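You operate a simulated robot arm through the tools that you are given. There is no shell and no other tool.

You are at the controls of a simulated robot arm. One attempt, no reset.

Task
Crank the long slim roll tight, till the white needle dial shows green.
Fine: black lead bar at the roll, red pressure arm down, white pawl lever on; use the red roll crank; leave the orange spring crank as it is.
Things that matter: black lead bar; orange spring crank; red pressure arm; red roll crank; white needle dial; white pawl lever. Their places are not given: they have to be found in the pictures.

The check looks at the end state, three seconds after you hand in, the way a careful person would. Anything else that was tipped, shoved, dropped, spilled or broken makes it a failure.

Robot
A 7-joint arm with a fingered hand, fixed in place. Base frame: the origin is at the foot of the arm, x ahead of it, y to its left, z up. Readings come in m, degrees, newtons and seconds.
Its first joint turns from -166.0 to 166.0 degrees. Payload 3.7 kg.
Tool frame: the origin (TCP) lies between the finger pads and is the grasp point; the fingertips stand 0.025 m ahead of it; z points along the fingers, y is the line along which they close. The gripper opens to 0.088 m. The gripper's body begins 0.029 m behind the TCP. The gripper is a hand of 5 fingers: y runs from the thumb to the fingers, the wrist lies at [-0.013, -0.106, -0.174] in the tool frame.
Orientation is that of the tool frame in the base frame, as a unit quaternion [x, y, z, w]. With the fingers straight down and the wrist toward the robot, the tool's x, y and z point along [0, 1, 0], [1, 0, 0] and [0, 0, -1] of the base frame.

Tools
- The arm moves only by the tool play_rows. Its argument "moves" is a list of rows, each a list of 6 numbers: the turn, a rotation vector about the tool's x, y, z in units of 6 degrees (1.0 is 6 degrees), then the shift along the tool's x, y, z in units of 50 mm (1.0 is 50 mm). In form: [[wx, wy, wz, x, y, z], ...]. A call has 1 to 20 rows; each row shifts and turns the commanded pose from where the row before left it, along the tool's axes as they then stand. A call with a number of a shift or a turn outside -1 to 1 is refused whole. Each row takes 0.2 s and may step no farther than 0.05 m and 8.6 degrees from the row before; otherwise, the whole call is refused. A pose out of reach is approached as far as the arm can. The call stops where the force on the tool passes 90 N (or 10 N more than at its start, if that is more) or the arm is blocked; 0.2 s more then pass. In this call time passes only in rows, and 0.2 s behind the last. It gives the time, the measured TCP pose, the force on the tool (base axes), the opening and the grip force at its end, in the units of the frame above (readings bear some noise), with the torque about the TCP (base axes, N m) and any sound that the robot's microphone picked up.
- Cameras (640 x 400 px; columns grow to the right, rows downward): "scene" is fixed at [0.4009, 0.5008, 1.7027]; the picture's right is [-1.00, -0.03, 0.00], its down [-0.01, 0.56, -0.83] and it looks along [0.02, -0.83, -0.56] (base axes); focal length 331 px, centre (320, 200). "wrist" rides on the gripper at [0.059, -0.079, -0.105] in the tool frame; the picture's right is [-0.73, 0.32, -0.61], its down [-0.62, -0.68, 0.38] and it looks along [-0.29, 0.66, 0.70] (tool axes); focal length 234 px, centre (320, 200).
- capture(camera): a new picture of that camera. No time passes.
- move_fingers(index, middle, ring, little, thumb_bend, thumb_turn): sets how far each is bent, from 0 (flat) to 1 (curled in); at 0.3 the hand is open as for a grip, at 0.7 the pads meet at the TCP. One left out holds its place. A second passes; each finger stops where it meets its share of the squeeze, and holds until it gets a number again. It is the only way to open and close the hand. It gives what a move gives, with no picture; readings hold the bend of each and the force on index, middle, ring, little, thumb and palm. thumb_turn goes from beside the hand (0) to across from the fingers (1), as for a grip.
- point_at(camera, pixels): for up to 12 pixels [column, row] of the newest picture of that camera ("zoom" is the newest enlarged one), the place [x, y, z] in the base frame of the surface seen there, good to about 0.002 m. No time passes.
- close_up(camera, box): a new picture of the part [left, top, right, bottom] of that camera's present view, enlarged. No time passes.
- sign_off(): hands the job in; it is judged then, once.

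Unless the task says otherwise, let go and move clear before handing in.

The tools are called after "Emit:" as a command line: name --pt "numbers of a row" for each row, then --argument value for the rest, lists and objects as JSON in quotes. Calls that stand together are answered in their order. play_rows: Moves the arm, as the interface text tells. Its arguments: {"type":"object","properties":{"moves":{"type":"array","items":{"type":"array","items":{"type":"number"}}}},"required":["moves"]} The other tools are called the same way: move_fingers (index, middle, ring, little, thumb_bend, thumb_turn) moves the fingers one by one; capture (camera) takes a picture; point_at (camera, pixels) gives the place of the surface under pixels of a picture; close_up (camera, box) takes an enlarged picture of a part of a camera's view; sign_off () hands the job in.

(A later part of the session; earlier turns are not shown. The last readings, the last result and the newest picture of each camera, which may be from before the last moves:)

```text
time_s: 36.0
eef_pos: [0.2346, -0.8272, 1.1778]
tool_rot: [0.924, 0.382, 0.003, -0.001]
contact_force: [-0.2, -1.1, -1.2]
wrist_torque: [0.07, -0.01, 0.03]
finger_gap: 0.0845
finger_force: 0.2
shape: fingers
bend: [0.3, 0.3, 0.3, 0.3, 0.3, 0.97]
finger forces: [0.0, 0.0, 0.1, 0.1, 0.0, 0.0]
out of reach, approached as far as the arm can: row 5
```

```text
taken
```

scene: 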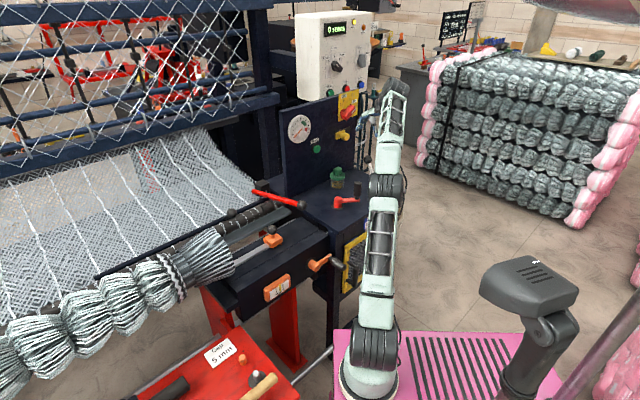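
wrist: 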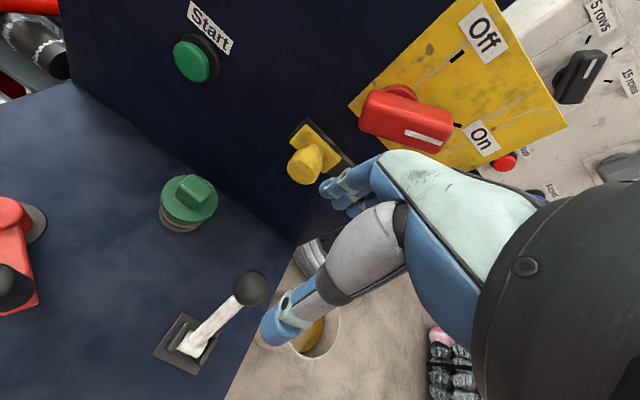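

The lever now leans away from the operator with its knob near wrist (250,288); the last lift row hit the reach limit. Next I'll bring the hand above the red crank's handle at about (0.2745,-0.662) and check alignment.

Emit:
play_rows --pt "0 0 0 0.4 -0.6 0" --pt "0 0 0 0.8 -0.5 0" --pt "0 0 0 0.8 -0.4 0" --pt "0 0 0 0.8 -0.27 0"

Emit:
capture --camera "wrist"

Emit:
capture --camera "scene"

```text
time_s: 37.0
eef_pos: [0.269, -0.6658, 1.1796]
tool_rot: [0.924, 0.382, 0.001, 0.0]
contact_force: [0.4, -0.5, 0.2]
wrist_torque: [0.03, 0.0, -0.02]
finger_gap: 0.0843
finger_force: 0.0
shape: fingers
bend: [0.3, 0.3, 0.3, 0.3, 0.3, 0.97]
finger forces: [0.0, 0.0, 0.1, 0.0, 0.1, 0.0]
```

```text
taken
```

wrist: 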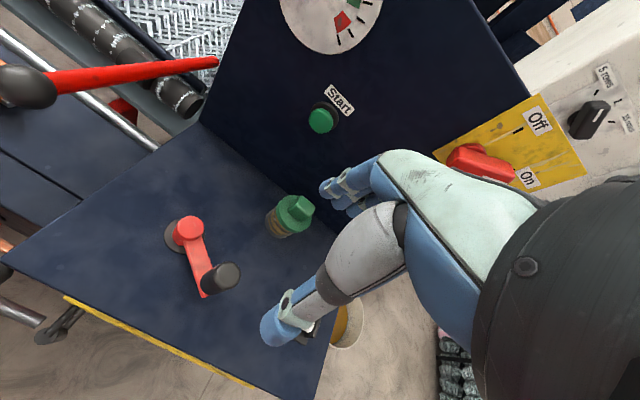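

```text
taken
```

scene: 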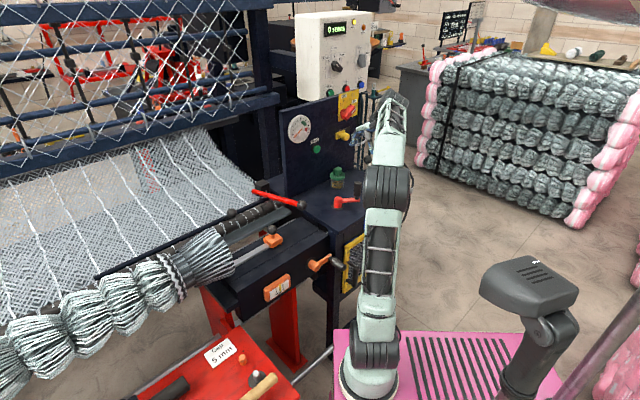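

The hand is above the crank; in the wrist view the crank hub is at (187,228), the handle top at (226,277), the jar at (290,215). I'll measure these.

Emit:
close_up --camera "wrist" --box '[140, 180, 340, 320]'

Emit:
point_at --camera "wrist" --pixels '[[187, 227], [180, 235], [196, 222], [226, 277], [231, 272], [220, 280], [207, 285], [295, 212], [280, 222], [275, 228], [310, 205], [288, 205]]'

```text
2.86 times, centred on (240, 250) of wrist
```

zoom: 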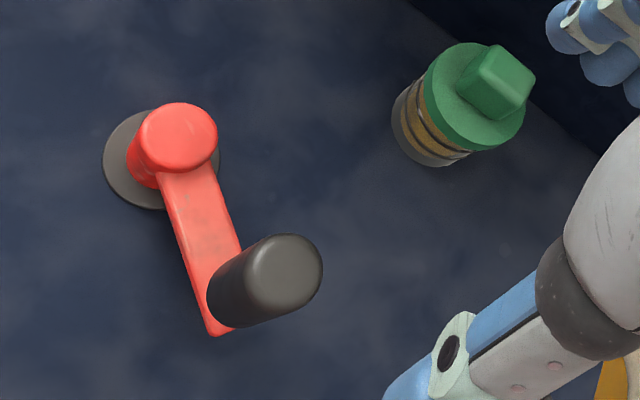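

```text
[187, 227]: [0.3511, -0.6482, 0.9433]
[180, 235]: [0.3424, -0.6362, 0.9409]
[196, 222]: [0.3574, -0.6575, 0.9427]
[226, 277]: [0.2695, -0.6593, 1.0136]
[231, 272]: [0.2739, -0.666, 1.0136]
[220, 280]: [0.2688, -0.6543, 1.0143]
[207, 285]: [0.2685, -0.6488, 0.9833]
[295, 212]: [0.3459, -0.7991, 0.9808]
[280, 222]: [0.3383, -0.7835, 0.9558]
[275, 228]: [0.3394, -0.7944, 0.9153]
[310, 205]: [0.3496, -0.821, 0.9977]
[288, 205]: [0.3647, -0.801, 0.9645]
```

The jar's near edge is about 0.135 m from the crank axis, so I'll fold ring and little fingers away and use index, middle and thumb. Then I'll lower toward the handle, stopping a bit above.

Emit:
move_fingers --ring 1.0 --little 1.0

Emit:
play_rows --pt "0 0 0 0.1 0 0.6" --pt "0 0 0 0 0 0.7" --pt "0 0 0 0 0 0.7" --pt "0 0 0 0 0 0.5"

Emit:
capture --camera "wrist"

Emit:
close_up --camera "scene" --box '[280, 80, 440, 220]'

```text
time_s: 38.0
eef_pos: [0.2696, -0.665, 1.1797]
tool_rot: [0.924, 0.383, 0.0, 0.0]
contact_force: [0.1, 0.2, 0.0]
wrist_torque: [0.0, -0.01, 0.0]
finger_gap: 0.0843
finger_force: 0.1
shape: fingers
bend: [0.3, 0.3, 1.0, 1.0, 0.3, 0.97]
finger forces: [0.1, 0.0, 0.1, 0.1, 0.0, 0.0]
```

```text
time_s: 39.0
eef_pos: [0.2722, -0.6651, 1.0556]
tool_rot: [0.924, 0.383, 0.0, 0.0]
contact_force: [0.1, -0.2, 0.7]
wrist_torque: [-0.02, 0.01, 0.01]
finger_gap: 0.0843
finger_force: 0.0
shape: fingers
bend: [0.3, 0.3, 1.0, 1.0, 0.3, 0.97]
finger forces: [0.1, 0.0, 0.1, 0.0, 0.0, 0.1]
```

```text
taken
```

wrist: 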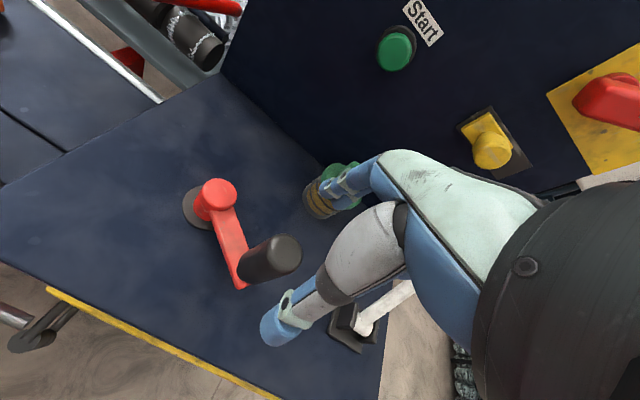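

```text
2.86 times, centred on (360, 150) of scene
```

zoom: 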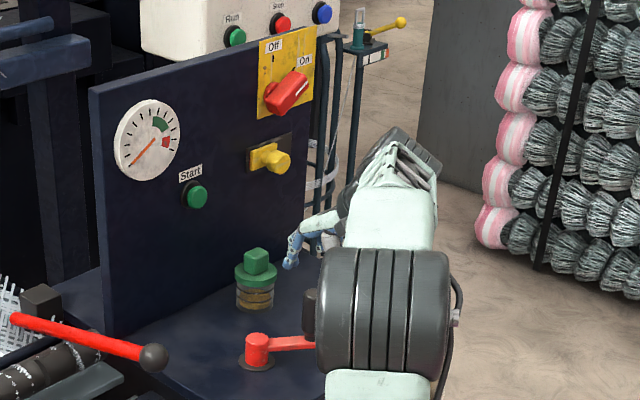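

The handle top is at about (275,255) in the wrist view, near the pads. I'll measure its offset from the TCP.

Emit:
close_up --camera "wrist" --box '[200, 140, 440, 380]'

Emit:
point_at --camera "wrist" --pixels '[[278, 252], [285, 245], [290, 255], [270, 248], [280, 265], [275, 335], [285, 315], [335, 185], [345, 195], [330, 195], [262, 262]]'

```text
1.67 times, centred on (320, 260) of wrist
```

zoom: 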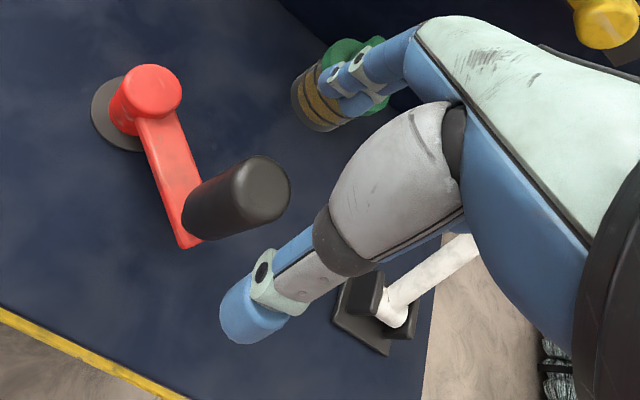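

```text
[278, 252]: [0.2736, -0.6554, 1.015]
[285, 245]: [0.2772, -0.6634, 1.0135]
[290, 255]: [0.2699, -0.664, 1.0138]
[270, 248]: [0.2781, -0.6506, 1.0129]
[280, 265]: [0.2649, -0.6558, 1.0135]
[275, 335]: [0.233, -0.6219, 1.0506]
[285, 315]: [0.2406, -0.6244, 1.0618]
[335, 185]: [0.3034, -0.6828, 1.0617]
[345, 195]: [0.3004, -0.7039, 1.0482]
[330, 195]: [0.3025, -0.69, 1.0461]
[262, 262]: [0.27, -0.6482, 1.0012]
```

The handle centre is about (0.2715,-0.660), only ~5 mm off the TCP. I'll correct and lower around the handle, then close.

Emit:
play_rows --pt "0 0 0 0.05 -0.08 0.3" --pt "0 0 0 0 0 0.4" --pt "0 0 0 0 0 0.35" --pt "0 0 0 0 0 0.2"

Emit:
move_fingers --index 0.65 --middle 0.65 --thumb_bend 0.65

Emit:
capture --camera "wrist"

Emit:
close_up --camera "scene" --box '[280, 80, 440, 220]'

```text
time_s: 40.0
eef_pos: [0.2706, -0.6593, 0.9926]
tool_rot: [0.924, 0.383, 0.0, 0.0]
contact_force: [0.3, -0.3, 0.1]
wrist_torque: [0.02, 0.03, 0.0]
finger_gap: 0.0846
finger_force: 0.0
shape: fingers
bend: [0.3, 0.3, 1.0, 1.0, 0.3, 0.97]
finger forces: [0.0, 0.0, 0.0, 0.1, 0.1, 0.0]
```

```text
time_s: 41.0
eef_pos: [0.2708, -0.6599, 0.9922]
tool_rot: [0.924, 0.382, 0.0, 0.001]
contact_force: [3.6, -2.4, -1.0]
wrist_torque: [-0.03, -0.06, -0.01]
finger_gap: 0.0234
finger_force: 4.4
shape: fingers
bend: [0.57, 0.61, 1.0, 1.0, 0.6, 0.96]
finger forces: [4.6, 2.3, 0.1, 0.0, 3.5, 0.0]
```

```text
taken
```

wrist: 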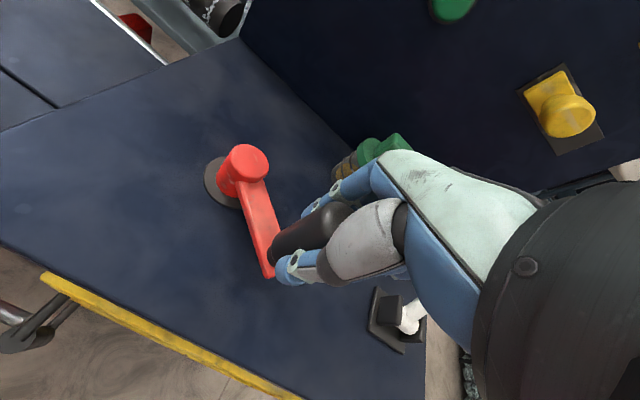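

```text
2.86 times, centred on (360, 150) of scene
```

zoom: 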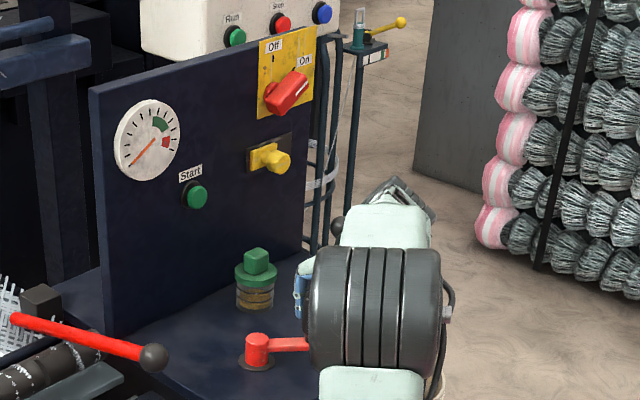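

The handle is held (index 4.6 N, middle 2.3 N, thumb 3.5 N). I'll test a small clockwise turn (about 17°) about the hub at (0.354,-0.6485) and watch force and dial.

Emit:
play_rows --pt "0 0 0 0.082 -0.094 0" --pt "0 0 0 0.082 -0.094 0" --pt "0 0 0 0.1 -0.085 0" --pt "0 0 0 0.1 -0.085 0"

Emit:
capture --camera "wrist"

Emit:
close_up --camera "scene" --box '[280, 80, 440, 220]'

Emit:
close_up --camera "scene" --box '[270, 105, 334, 145]'

```text
time_s: 42.0
eef_pos: [0.2712, -0.6325, 0.9942]
tool_rot: [0.924, 0.383, 0.0, 0.0]
contact_force: [6.2, -3.7, -2.5]
wrist_torque: [-0.09, -0.14, -0.02]
finger_gap: 0.0235
finger_force: 5.3
shape: fingers
bend: [0.56, 0.61, 1.0, 1.0, 0.61, 0.96]
finger forces: [6.0, 2.6, 0.0, 0.0, 2.5, 0.0]
```

```text
taken
```

wrist: 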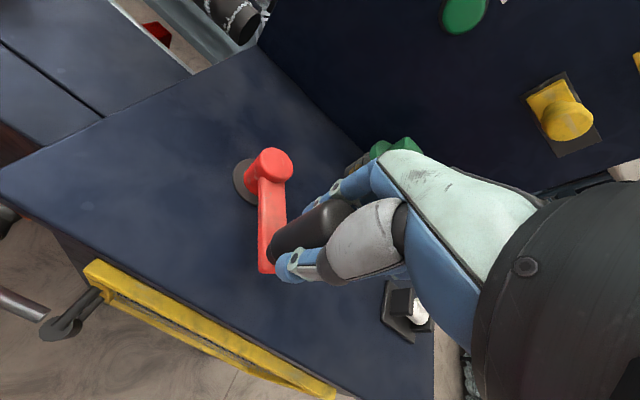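

```text
2.86 times, centred on (360, 150) of scene
```

zoom: 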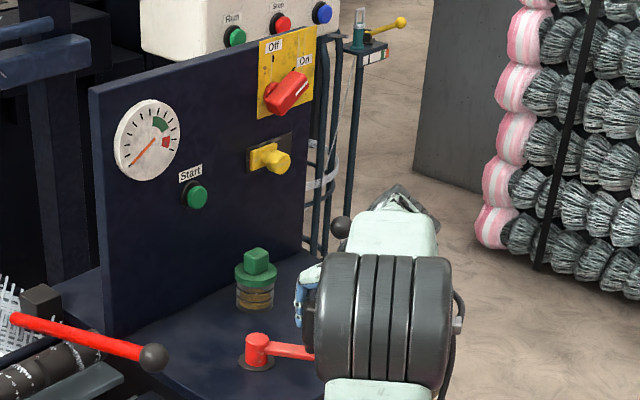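

```text
10.00 times, centred on (302, 125) of scene
```

zoom: 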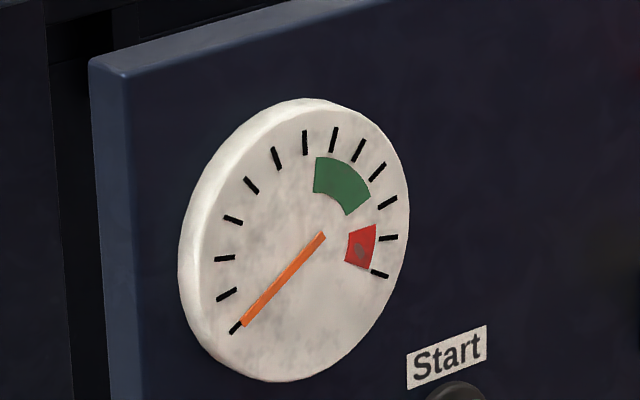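

The crank turned about 19° clockwise with little force; the needle still rests at the first tick. I'll continue clockwise by another 80°.

Emit:
play_rows --pt "0 0 0 0.2507 -0.1447 0" --pt "0 0 0 0.2718 -0.099 0" --pt "0 0 0 0.285 -0.0502 0" --pt "0 0 0 0.2893 0 0" --pt "0 0 0 0.285 0.0502 0" --pt "0 0 0 0.2718 0.099 0" --pt "0 0 0 0.2507 0.1447 0" --pt "0 0 0 0.2216 0.186 0"

Emit:
capture --camera "wrist"

Emit:
close_up --camera "scene" --box '[270, 105, 334, 145]'

Emit:
capture --camera "scene"

```text
time_s: 43.2
eef_pos: [0.2963, -0.583, 0.9959]
tool_rot: [0.93, 0.367, -0.009, 0.007]
contact_force: [-32.0, -50.1, -7.9]
wrist_torque: [0.51, -0.85, -0.45]
finger_gap: 0.0216
finger_force: 36.0
shape: fingers
bend: [0.54, 0.55, 1.0, 1.0, 0.65, 0.98]
finger forces: [6.3, 9.2, 55.5, 0.0, 0.0, 0.1]
stopped in row 6: the force on the tool passed its limit at 107 N (the readings are from after the stop); the commanded pose is now the measured one
```

```text
taken
```

wrist: 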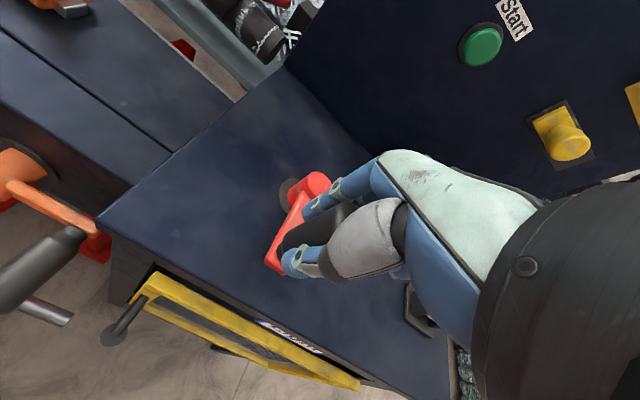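

```text
10.00 times, centred on (302, 125) of scene
```

zoom: 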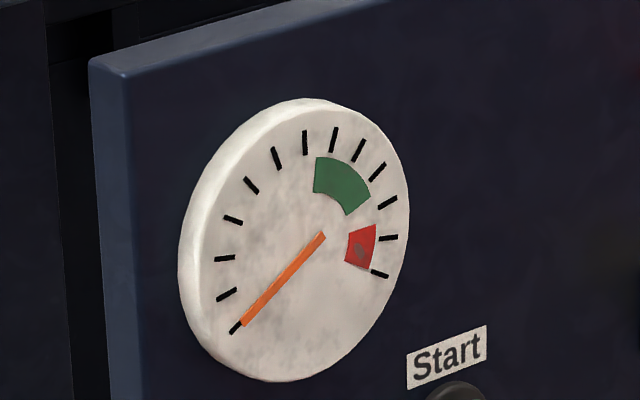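

```text
taken
```

scene: 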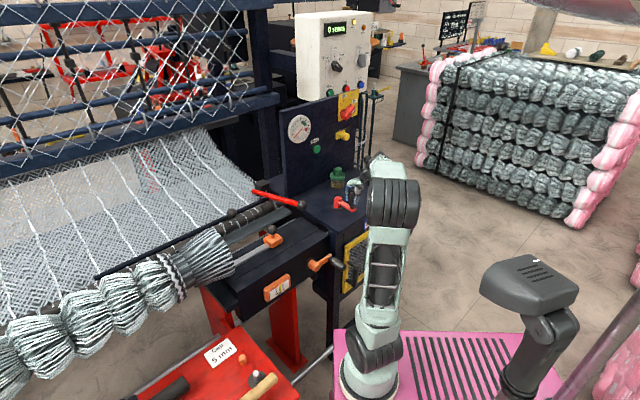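

The crank blocked clockwise (107 N, ring finger bearing 55 N) with the needle unmoved, so clockwise is the wrong way. I'll back off counterclockwise two steps and check.

Emit:
play_rows --pt "0 0 0 -0.145 0 0" --pt "0 0 0 -0.145 0.005 0" --pt "0 0 0 -0.142 0.028 0"

Emit:
capture --camera "wrist"

```text
time_s: 44.0
eef_pos: [0.288, -0.5961, 0.9966]
tool_rot: [0.928, 0.374, -0.006, 0.004]
contact_force: [8.9, -6.1, -3.4]
wrist_torque: [-0.02, -0.2, 0.03]
finger_gap: 0.0216
finger_force: 8.6
shape: fingers
bend: [0.55, 0.58, 1.0, 1.0, 0.64, 0.97]
finger forces: [7.4, 5.3, 1.9, 0.0, 0.9, 0.0]
```

```text
taken
```

wrist: 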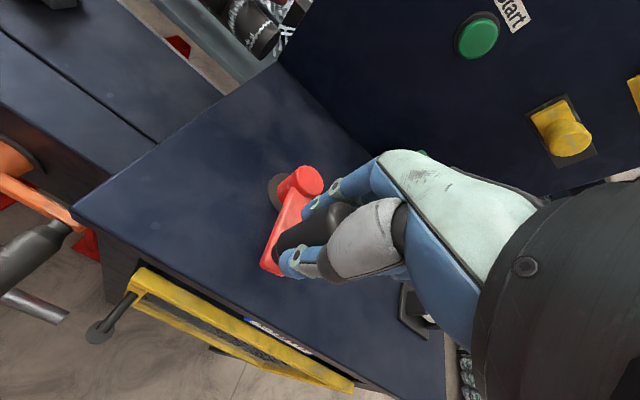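

Force has dropped to ~10 N and the handle is still in the grip at about 142°. I'll turn counterclockwise back to about 190° and check that the handle follows.

Emit:
play_rows --pt "0 0 0.1 -0.2835 0.0582 0" --pt "0 0 0.1 -0.2691 0.1065 0" --pt "0 0 0 -0.2465 0.1516 0" --pt "0 0 0 -0.2164 0.1921 0" --pt "0 0 0 -0.1797 0.2268 0"

Emit:
capture --camera "wrist"

Emit:
close_up --camera "scene" --box '[270, 105, 334, 145]'

```text
time_s: 45.2
eef_pos: [0.2675, -0.6629, 0.9965]
tool_rot: [0.932, 0.362, -0.007, 0.005]
contact_force: [0.4, 2.0, -2.2]
wrist_torque: [0.03, 0.0, 0.0]
finger_gap: 0.0235
finger_force: 4.1
shape: fingers
bend: [0.58, 0.65, 1.0, 1.0, 0.6, 0.97]
finger forces: [3.4, 0.1, 0.0, 0.1, 4.3, 0.0]
```

```text
taken
```

wrist: 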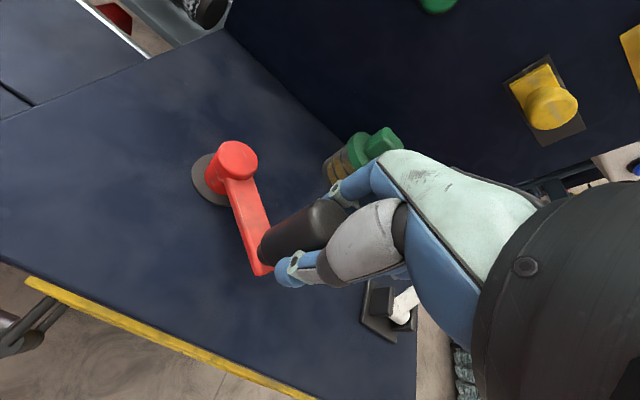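

```text
10.00 times, centred on (302, 125) of scene
```

zoom: 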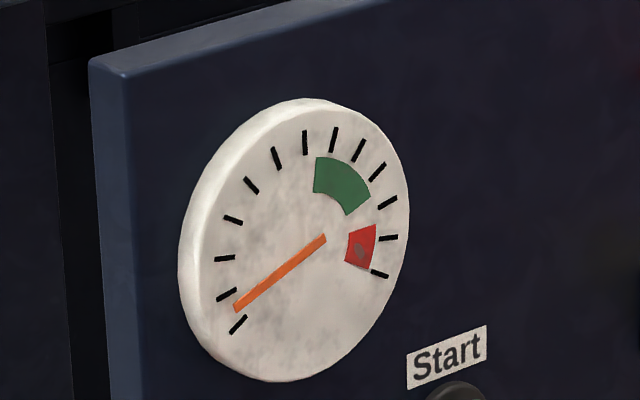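

The needle has moved up to just before the second tick, so counterclockwise tightens the roll. I'll measure the crank's handle position in the grip before continuing.

Emit:
point_at --camera "wrist" --pixels '[[322, 210], [330, 220], [310, 215], [300, 225], [238, 152], [245, 165], [225, 160], [262, 240], [258, 262], [355, 150], [385, 140]]'

Emit:
close_up --camera "wrist" --box '[180, 120, 400, 300]'

```text
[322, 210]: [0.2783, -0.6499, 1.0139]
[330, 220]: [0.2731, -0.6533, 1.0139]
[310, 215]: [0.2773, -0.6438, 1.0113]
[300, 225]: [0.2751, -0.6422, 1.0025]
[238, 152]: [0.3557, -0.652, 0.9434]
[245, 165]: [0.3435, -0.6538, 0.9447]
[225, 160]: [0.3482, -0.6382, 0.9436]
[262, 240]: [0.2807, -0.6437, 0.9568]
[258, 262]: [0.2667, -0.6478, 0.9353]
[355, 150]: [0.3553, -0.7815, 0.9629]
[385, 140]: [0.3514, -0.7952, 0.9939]
```

```text
2.22 times, centred on (290, 210) of wrist
```

zoom: 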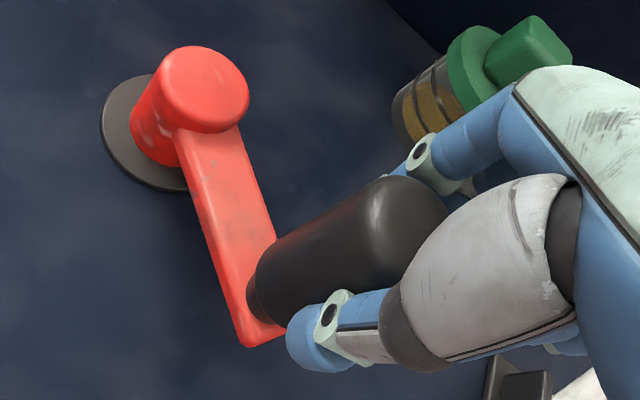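

The handle is at about 184° and sits ~1 cm off toward +x in the grip. I'll open slightly to recentre on it, which also shows whether the pawl holds the needle.

Emit:
move_fingers --index 0.42 --middle 0.42 --thumb_bend 0.42

Emit:
close_up --camera "scene" --box '[270, 105, 334, 145]'

Emit:
close_up --camera "wrist" --box '[180, 120, 400, 300]'

Emit:
point_at --camera "zoom" --pixels '[[400, 215], [420, 230], [380, 210], [200, 90], [340, 240], [420, 200]]'

```text
time_s: 46.2
eef_pos: [0.2678, -0.6633, 0.996]
tool_rot: [0.932, 0.363, -0.006, 0.005]
contact_force: [-0.5, 0.1, -0.1]
wrist_torque: [-0.02, 0.02, 0.01]
finger_gap: 0.0586
finger_force: 0.1
shape: fingers
bend: [0.42, 0.42, 1.0, 1.0, 0.42, 0.97]
finger forces: [0.1, 0.1, 0.0, 0.0, 0.0, 0.0]
```

```text
10.00 times, centred on (302, 125) of scene
```

zoom: 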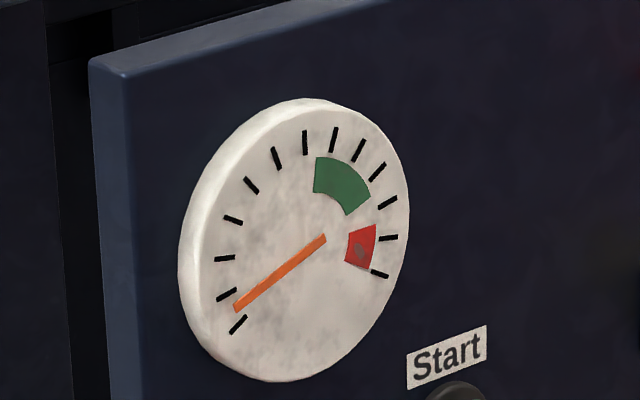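

```text
2.22 times, centred on (290, 210) of wrist
```

zoom: 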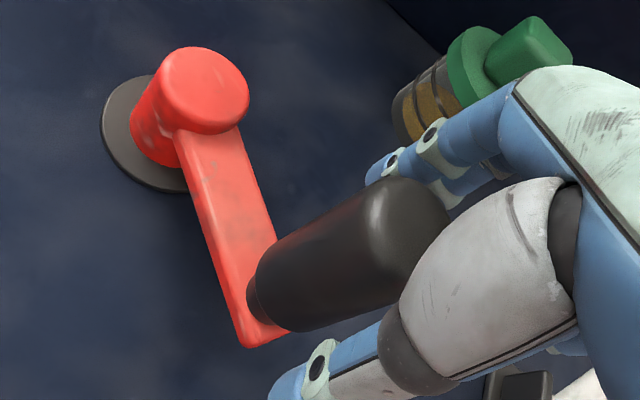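

```text
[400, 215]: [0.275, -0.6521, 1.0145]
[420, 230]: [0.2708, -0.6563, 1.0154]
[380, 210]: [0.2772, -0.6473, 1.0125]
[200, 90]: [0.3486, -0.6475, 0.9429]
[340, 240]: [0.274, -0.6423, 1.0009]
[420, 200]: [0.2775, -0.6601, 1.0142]
```

The needle holds with the handle released, so the pawl keeps the tension. I'll straighten the tool, shift so the handle rests beside the folded ring finger, and regrip more firmly.

Emit:
play_rows --pt "0 0 -0.43 0 0 0" --pt "0 0 0 0.16 -0.03 0.0" --pt "0 0 0 0.16 -0.03 0.05"

Emit:
move_fingers --index 0.7 --middle 0.7 --thumb_bend 0.7

Emit:
close_up --camera "wrist" --box '[180, 120, 400, 300]'

```text
time_s: 47.0
eef_pos: [0.2765, -0.6503, 0.995]
tool_rot: [0.923, 0.384, -0.006, 0.003]
contact_force: [-2.1, -1.8, 2.3]
wrist_torque: [-0.01, 0.0, 0.0]
finger_gap: 0.0586
finger_force: 2.4
shape: fingers
bend: [0.42, 0.42, 1.0, 1.0, 0.42, 0.97]
finger forces: [0.0, 0.0, 4.9, 0.0, 0.0, 0.0]
```

```text
time_s: 48.0
eef_pos: [0.276, -0.6499, 0.9937]
tool_rot: [0.924, 0.383, -0.007, 0.005]
contact_force: [-4.2, -1.2, 1.6]
wrist_torque: [-0.03, -0.03, -0.02]
finger_gap: 0.0216
finger_force: 10.9
shape: fingers
bend: [0.62, 0.65, 1.0, 1.0, 0.59, 0.96]
finger forces: [4.2, 4.2, 4.7, 0.1, 9.1, 0.0]
```

```text
2.22 times, centred on (290, 210) of wrist
```

zoom: 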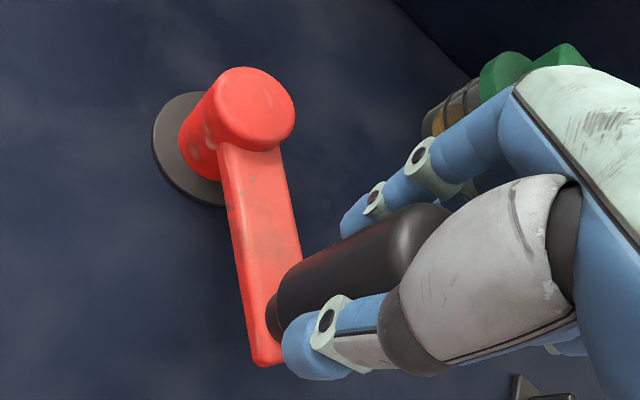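

The handle is caged by index, middle, thumb and folded ring. To keep the folded fingers away from the jar I'll turn the tool 45° in place about the handle so the hand points straight away from the robot.

Emit:
play_rows --pt "0 0 0.9375 0 0 0" --pt "0 0 0.9375 0 0 0" --pt "0 0 0.9375 0 0 0" --pt "0 0 0.9375 0 0 0" --pt "0 0 0.9375 0 0 0" --pt "0 0 0.9375 0 0 0" --pt "0 0 0.9375 0 0 0" --pt "0 0 0.9375 0 0 0"

Emit:
capture --camera "wrist"

Emit:
close_up --camera "scene" --box '[270, 95, 430, 225]'

```text
time_s: 49.9
eef_pos: [0.2753, -0.6497, 0.9947]
tool_rot: [1.0, 0.0, -0.005, 0.007]
contact_force: [-17.2, -0.1, 0.6]
wrist_torque: [0.07, -0.03, 0.07]
finger_gap: 0.0212
finger_force: 15.4
shape: fingers
bend: [0.63, 0.65, 1.0, 1.0, 0.59, 0.97]
finger forces: [3.5, 4.3, 14.9, 0.1, 8.9, 0.0]
```

```text
taken
```

wrist: 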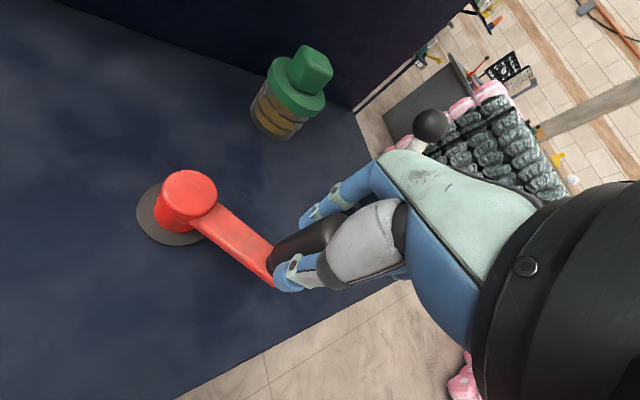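

```text
3.08 times, centred on (350, 160) of scene
```

zoom: 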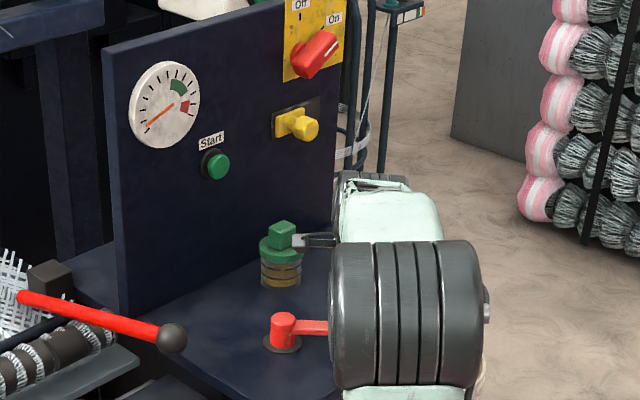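

The tool now points straight away from the robot; the ring finger presses the handle at about 15 N, so I'll ease it 2 mm and then turn counterclockwise 50°.

Emit:
play_rows --pt "0 0 0 -0.05 0 0" --pt "0 0 0 0.0301 0.286 0" --pt "0 0 0 0.0793 0.2765 0" --pt "0 0 0 0.1261 0.2585 0" --pt "0 0 0 0.169 0.2327 0" --pt "0 0 0 0.2069 0.1998 0"

Emit:
capture --camera "wrist"

Emit:
close_up --camera "scene" --box '[270, 105, 334, 145]'

```text
time_s: 51.2
eef_pos: [0.3064, -0.7131, 0.9944]
tool_rot: [1.0, 0.002, -0.003, 0.008]
contact_force: [-9.5, -12.0, 10.0]
wrist_torque: [-0.25, 0.11, 0.0]
finger_gap: 0.0205
finger_force: 13.0
shape: fingers
bend: [0.59, 0.62, 1.0, 1.0, 0.62, 0.96]
finger forces: [7.0, 8.9, 5.8, 0.0, 5.3, 0.0]
```

```text
taken
```

wrist: 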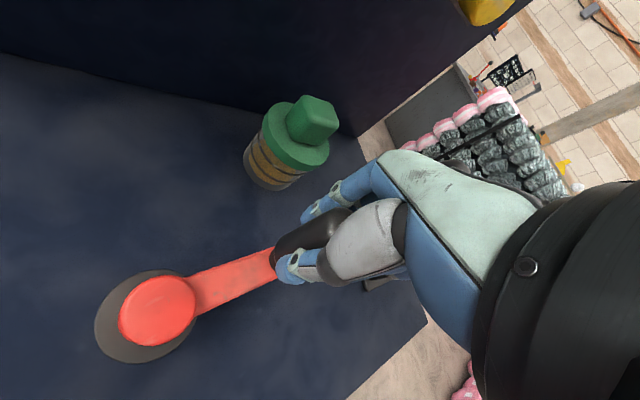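

```text
10.00 times, centred on (302, 125) of scene
```

zoom: 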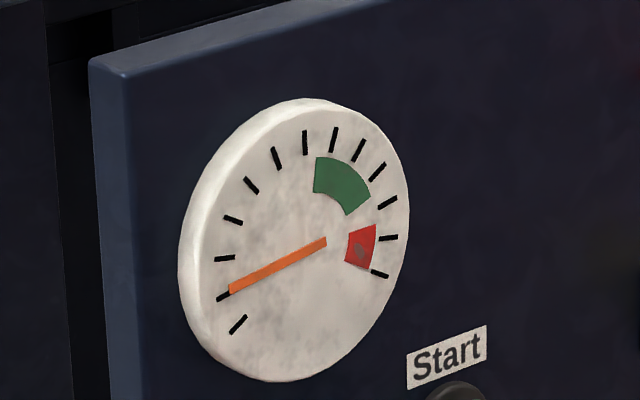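

The needle advanced to about the second tick (green spans roughly ticks 6.5–9). The hand is pulled outward ~15 N, so I'll widen the path by 3 mm and continue 40° past the jar.

Emit:
play_rows --pt "0 0 0 -0.036 0.047 -0.04" --pt "0 0 0 0.2481 0.1562 0" --pt "0 0 0 0.2715 0.1108 0" --pt "0 0 0 0.2866 0.062 0" --pt "0 0 0 0.293 0.0113 0"

Emit:
capture --camera "wrist"

Emit:
close_up --camera "scene" --box '[270, 95, 430, 225]'

```text
time_s: 52.5
eef_pos: [0.3585, -0.7325, 0.9939]
tool_rot: [1.0, 0.001, -0.004, 0.006]
contact_force: [-1.5, -3.0, -1.9]
wrist_torque: [-0.08, 0.05, -0.01]
finger_gap: 0.0209
finger_force: 10.1
shape: fingers
bend: [0.61, 0.64, 1.0, 1.0, 0.61, 0.96]
finger forces: [5.8, 5.2, 1.8, 0.1, 7.0, 0.0]
```

```text
taken
```

wrist: 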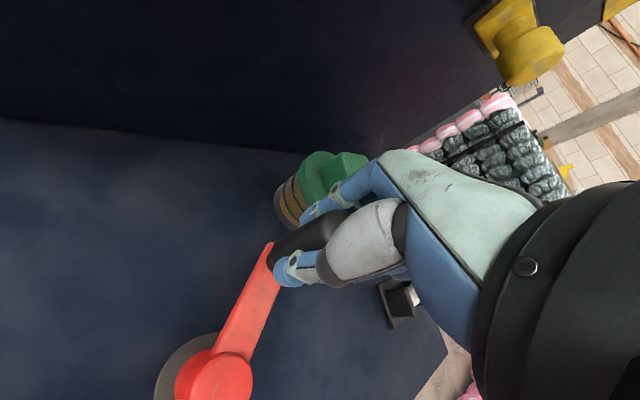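

```text
3.08 times, centred on (350, 160) of scene
```

zoom: 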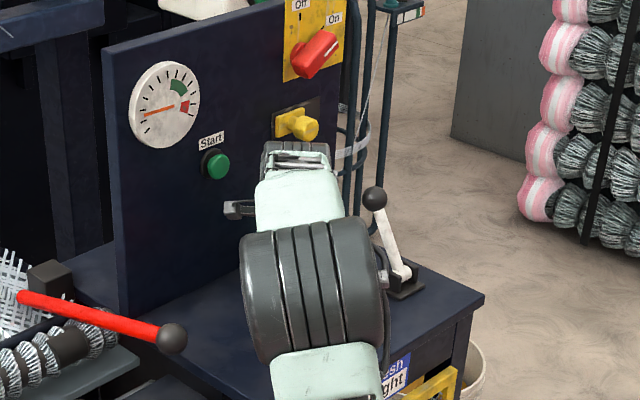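

Needle is now at about tick 1.8 with low forces; the jar looks undisturbed. I'll continue counterclockwise another 50°.

Emit:
play_rows --pt "0 0 0 0.291 -0.0357 0" --pt "0 0 0 0.2804 -0.0857 0" --pt "0 0 0 0.2612 -0.1331 0" --pt "0 0 0 0.2342 -0.1764 0" --pt "0 0 0 0.2 -0.2144 0"

Emit:
capture --camera "wrist"

Emit:
close_up --camera "scene" --box '[270, 95, 430, 225]'

```text
time_s: 53.6
eef_pos: [0.4204, -0.6991, 0.9949]
tool_rot: [1.0, 0.0, -0.004, 0.006]
contact_force: [-5.7, 1.9, -0.5]
wrist_torque: [-0.05, -0.05, 0.05]
finger_gap: 0.021
finger_force: 11.6
shape: fingers
bend: [0.62, 0.65, 1.0, 1.0, 0.6, 0.96]
finger forces: [4.4, 4.3, 5.6, 0.0, 8.7, 0.0]
```

```text
taken
```

wrist: 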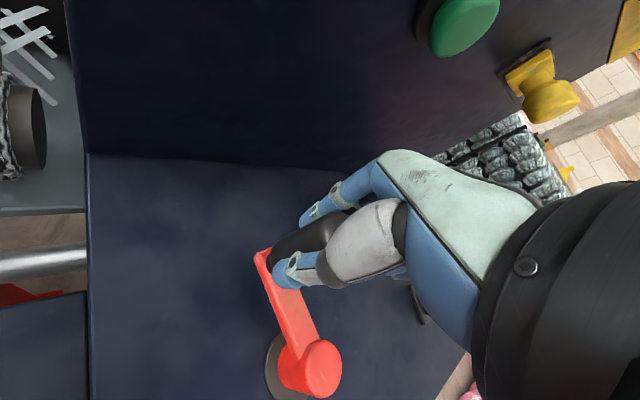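

```text
3.08 times, centred on (350, 160) of scene
```

zoom: 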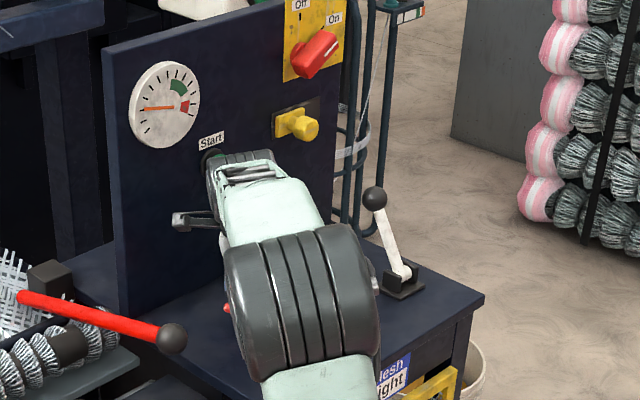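

Needle around tick 2.3, forces small. I'll continue 40° more with fingers pulling back toward the robot.

Emit:
play_rows --pt "0 0 0 0.1585 -0.2441 0" --pt "0 0 0 0.1137 -0.2679 0" --pt "0 0 0 0.0655 -0.2836 0" --pt "0 0 0 0.0152 -0.2906 0"

Emit:
capture --camera "wrist"

Emit:
close_up --camera "scene" --box '[230, 95, 430, 225]'

Emit:
close_up --camera "scene" --box '[270, 105, 334, 145]'

```text
time_s: 54.6
eef_pos: [0.4368, -0.6461, 0.9954]
tool_rot: [1.0, 0.0, -0.004, 0.006]
contact_force: [-21.6, -3.3, 2.7]
wrist_torque: [0.01, -0.11, 0.07]
finger_gap: 0.0206
finger_force: 18.6
shape: fingers
bend: [0.62, 0.65, 1.0, 1.0, 0.6, 0.97]
finger forces: [3.7, 5.1, 21.2, 0.0, 7.7, 0.0]
```

```text
taken
```

wrist: 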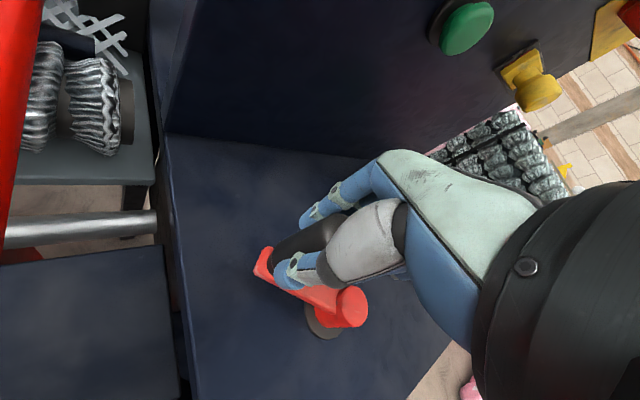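

```text
3.08 times, centred on (330, 160) of scene
```

zoom: 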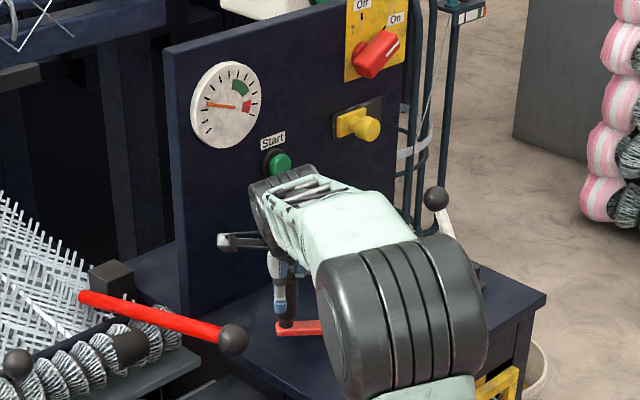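

```text
10.00 times, centred on (302, 125) of scene
```

zoom: 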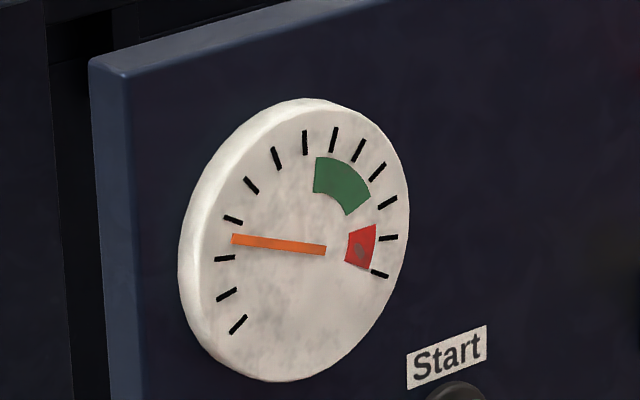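

The needle is at about tick 2.5 and a fair amount of net is winding on. I'll turn the tool 90° in place about the handle so the fingers can pull the next quarter instead of relying on friction.

Emit:
play_rows --pt "0 0 0 -0.05 0 0" --pt "0 0 -0.9375 0 0 0" --pt "0 0 -0.9375 0 0 0" --pt "0 0 -0.9375 0 0 0" --pt "0 0 -0.9375 0 0 0" --pt "0 0 -0.9375 0 0 0" --pt "0 0 -0.9375 0 0 0" --pt "0 0 -0.9375 0 0 0" --pt "0 0 -0.9375 0 0 0"

Emit:
capture --camera "wrist"

Emit:
close_up --camera "scene" --box '[230, 95, 430, 225]'

```text
time_s: 56.6
eef_pos: [0.4363, -0.6434, 0.9956]
tool_rot: [0.923, 0.385, -0.006, 0.004]
contact_force: [2.9, 0.6, -0.2]
wrist_torque: [-0.02, -0.05, -0.02]
finger_gap: 0.0206
finger_force: 9.5
shape: fingers
bend: [0.62, 0.65, 1.0, 1.0, 0.6, 0.95]
finger forces: [5.7, 4.2, 0.0, 0.0, 8.3, 0.0]
```

```text
taken
```

wrist: 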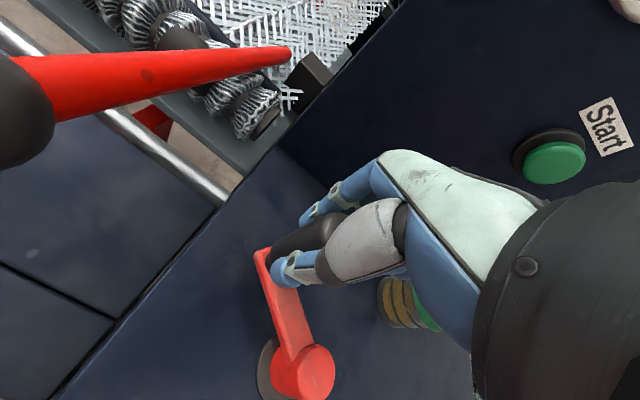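

```text
3.08 times, centred on (330, 160) of scene
```

zoom: 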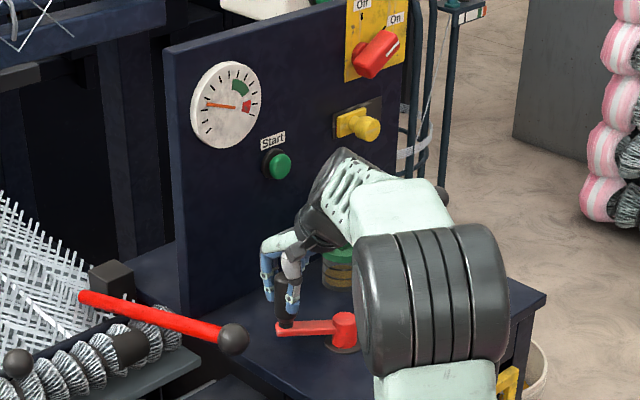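

The view shows the hand gripping the handle well. I'll complete the other 45° of the in-place turn.

Emit:
play_rows --pt "0 0 -0.9375 0 0 0" --pt "0 0 -0.9375 0 0 0" --pt "0 0 -0.9375 0 0 0" --pt "0 0 -0.9375 0 0 0" --pt "0 0 -0.9375 0 0 0" --pt "0 0 -0.9375 0 0 0" --pt "0 0 -0.9375 0 0 0" --pt "0 0 -0.9375 0 0 0"

Emit:
capture --camera "wrist"

Emit:
close_up --camera "scene" --box '[230, 95, 430, 225]'

Emit:
point_at --camera "zoom" --pixels '[[285, 300], [345, 325], [285, 315]]'

```text
time_s: 58.5
eef_pos: [0.436, -0.6446, 0.9951]
tool_rot: [0.707, 0.707, -0.007, 0.002]
contact_force: [2.6, 1.5, 0.0]
wrist_torque: [-0.01, -0.12, 0.0]
finger_gap: 0.0203
finger_force: 9.8
shape: fingers
bend: [0.61, 0.64, 1.0, 1.0, 0.61, 0.95]
finger forces: [5.5, 5.8, 0.0, 0.1, 7.8, 0.0]
```

```text
taken
```

wrist: 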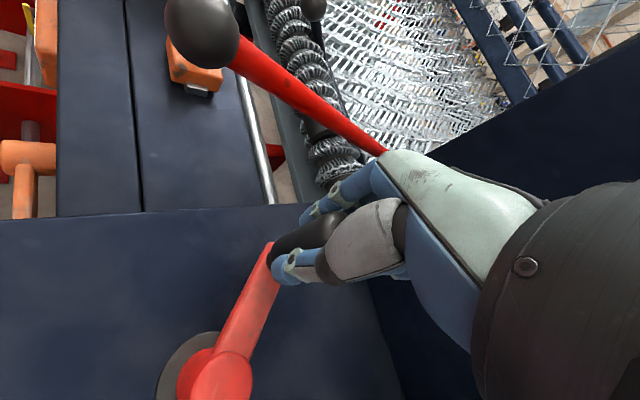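

```text
3.08 times, centred on (330, 160) of scene
```

zoom: 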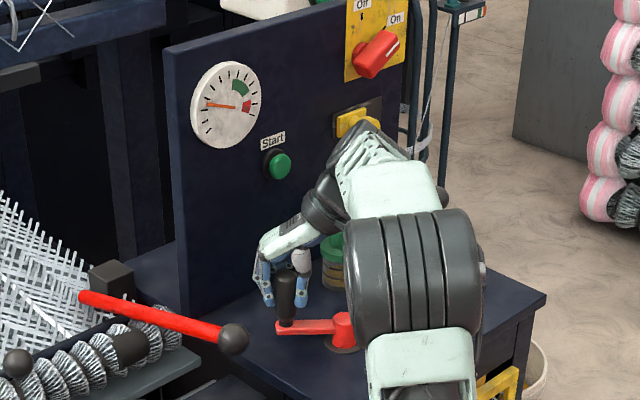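

```text
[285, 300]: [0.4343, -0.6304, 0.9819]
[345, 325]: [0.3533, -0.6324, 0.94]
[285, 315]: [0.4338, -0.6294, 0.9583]
```

The handle centre is measured at (0.435,-0.645) and the hub at (0.353,-0.648), matching the TCP. I'll turn counterclockwise 60°.

Emit:
play_rows --pt "0 0 0 0.2831 -0.0348 0" --pt "0 0 0 0.2727 -0.0834 0" --pt "0 0 0 0.2541 -0.1295 0" --pt "0 0 0 0.2278 -0.1716 0" --pt "0 0 0 0.1945 -0.2086 0" --pt "0 0 0 0.1553 -0.2392 0"

Emit:
capture --camera "wrist"

Emit:
close_up --camera "scene" --box '[230, 95, 430, 225]'

```text
time_s: 59.9
eef_pos: [0.3917, -0.5758, 0.9943]
tool_rot: [0.707, 0.708, -0.008, 0.003]
contact_force: [-4.0, -11.2, 8.7]
wrist_torque: [0.12, 0.03, 0.07]
finger_gap: 0.0207
finger_force: 16.7
shape: fingers
bend: [0.63, 0.65, 1.0, 1.0, 0.6, 0.96]
finger forces: [4.4, 4.2, 14.5, 0.1, 10.0, 0.0]
```

```text
taken
```

wrist: 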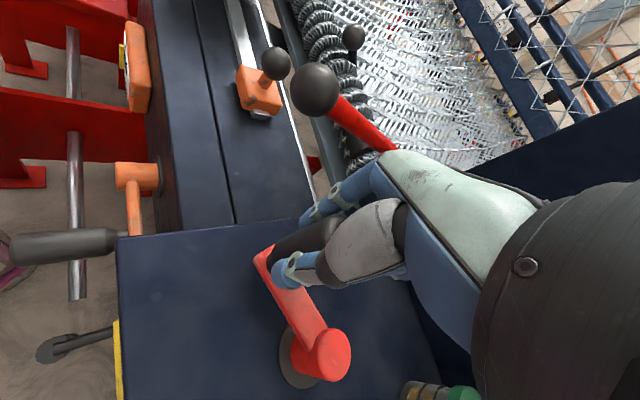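

```text
3.08 times, centred on (330, 160) of scene
```

zoom: 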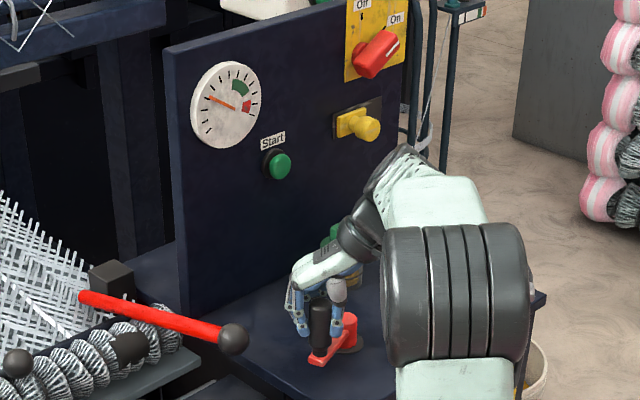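

Needle is about tick 3.1; forces are moderate. I'll continue 60° with the fingers pulling.

Emit:
play_rows --pt "0 0 0 0.1114 -0.2625 0" --pt "0 0 0 0.0642 -0.2779 0" --pt "0 0 0 0.0149 -0.2848 0" --pt "0 0 0 -0.0348 -0.2831 0" --pt "0 0 0 -0.0834 -0.2727 0" --pt "0 0 0 -0.1295 -0.2541 0"

Emit:
capture --camera "wrist"

Emit:
close_up --camera "scene" --box '[230, 95, 430, 225]'

Emit:
close_up --camera "scene" --box '[270, 105, 334, 145]'

```text
time_s: 61.2
eef_pos: [0.3123, -0.5792, 0.9937]
tool_rot: [0.706, 0.709, -0.007, 0.002]
contact_force: [23.3, -37.0, 21.8]
wrist_torque: [0.02, -0.11, 0.09]
finger_gap: 0.0183
finger_force: 27.0
shape: fingers
bend: [0.6, 0.61, 1.0, 1.0, 0.63, 0.96]
finger forces: [6.4, 11.8, 31.5, 0.1, 5.3, 0.0]
```

```text
taken
```

wrist: 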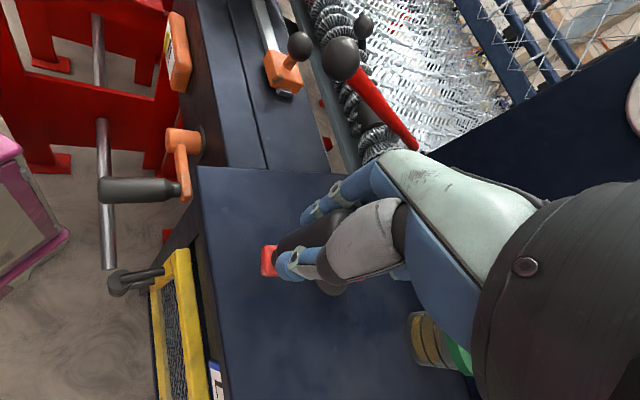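

```text
3.08 times, centred on (330, 160) of scene
```

zoom: 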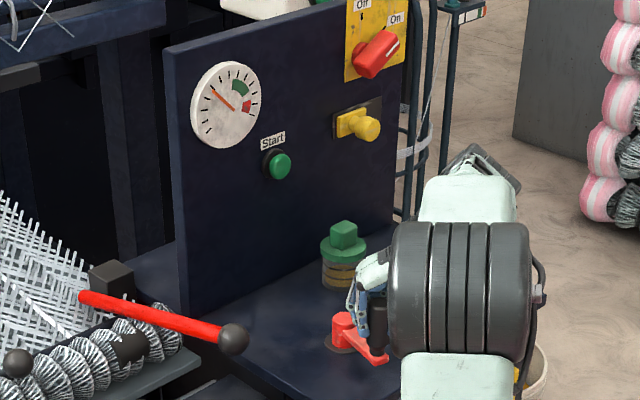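

```text
10.00 times, centred on (302, 125) of scene
```

zoom: 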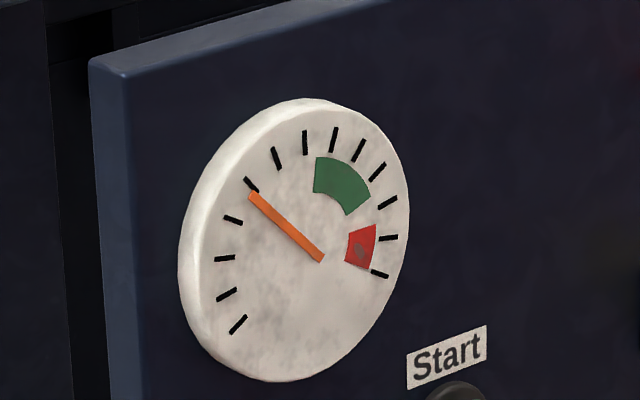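

The needle is at about tick 3.9 — roughly 85° of crank per tick, so about 330° more is needed. The ring finger bears 31 N, so I'll relieve it 2.5 mm and turn the tool back 90° in place.

Emit:
play_rows --pt "0 0 0 -0.05 0 0" --pt "0 0 0.9375 0 0 0" --pt "0 0 0.9375 0 0 0" --pt "0 0 0.9375 0 0 0" --pt "0 0 0.9375 0 0 0" --pt "0 0 0.9375 0 0 0" --pt "0 0 0.9375 0 0 0" --pt "0 0 0.9375 0 0 0" --pt "0 0 0.9375 0 0 0"

Emit:
play_rows --pt "0 0 0.9375 0 0 0" --pt "0 0 0.9375 0 0 0" --pt "0 0 0.9375 0 0 0" --pt "0 0 0.9375 0 0 0" --pt "0 0 0.9375 0 0 0" --pt "0 0 0.9375 0 0 0" --pt "0 0 0.9375 0 0 0" --pt "0 0 0.9375 0 0 0"

Emit:
capture --camera "wrist"

Emit:
close_up --camera "scene" --box '[230, 95, 430, 225]'

```text
time_s: 63.2
eef_pos: [0.3115, -0.581, 0.9949]
tool_rot: [0.924, 0.383, -0.007, 0.005]
contact_force: [4.9, -7.6, -3.3]
wrist_torque: [-0.09, -0.15, 0.0]
finger_gap: 0.0191
finger_force: 12.4
shape: fingers
bend: [0.59, 0.62, 1.0, 1.0, 0.64, 0.95]
finger forces: [7.3, 7.3, 4.2, 0.0, 5.7, 0.0]
```

```text
time_s: 65.0
eef_pos: [0.3109, -0.5812, 0.9942]
tool_rot: [1.0, 0.001, -0.004, 0.006]
contact_force: [5.7, -9.3, -0.5]
wrist_torque: [-0.27, -0.09, 0.01]
finger_gap: 0.0193
finger_force: 10.6
shape: fingers
bend: [0.58, 0.62, 1.0, 1.0, 0.64, 0.95]
finger forces: [8.9, 6.7, 0.0, 0.1, 5.8, 0.1]
```

```text
taken
```

wrist: 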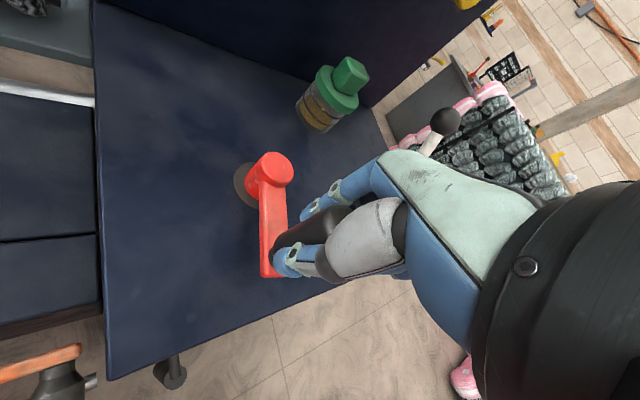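

```text
3.08 times, centred on (330, 160) of scene
```

zoom: 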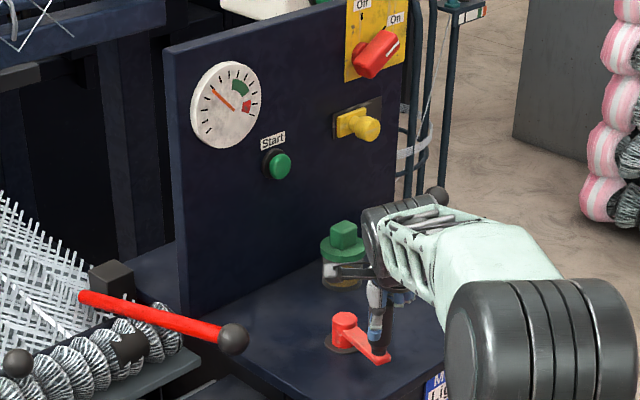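

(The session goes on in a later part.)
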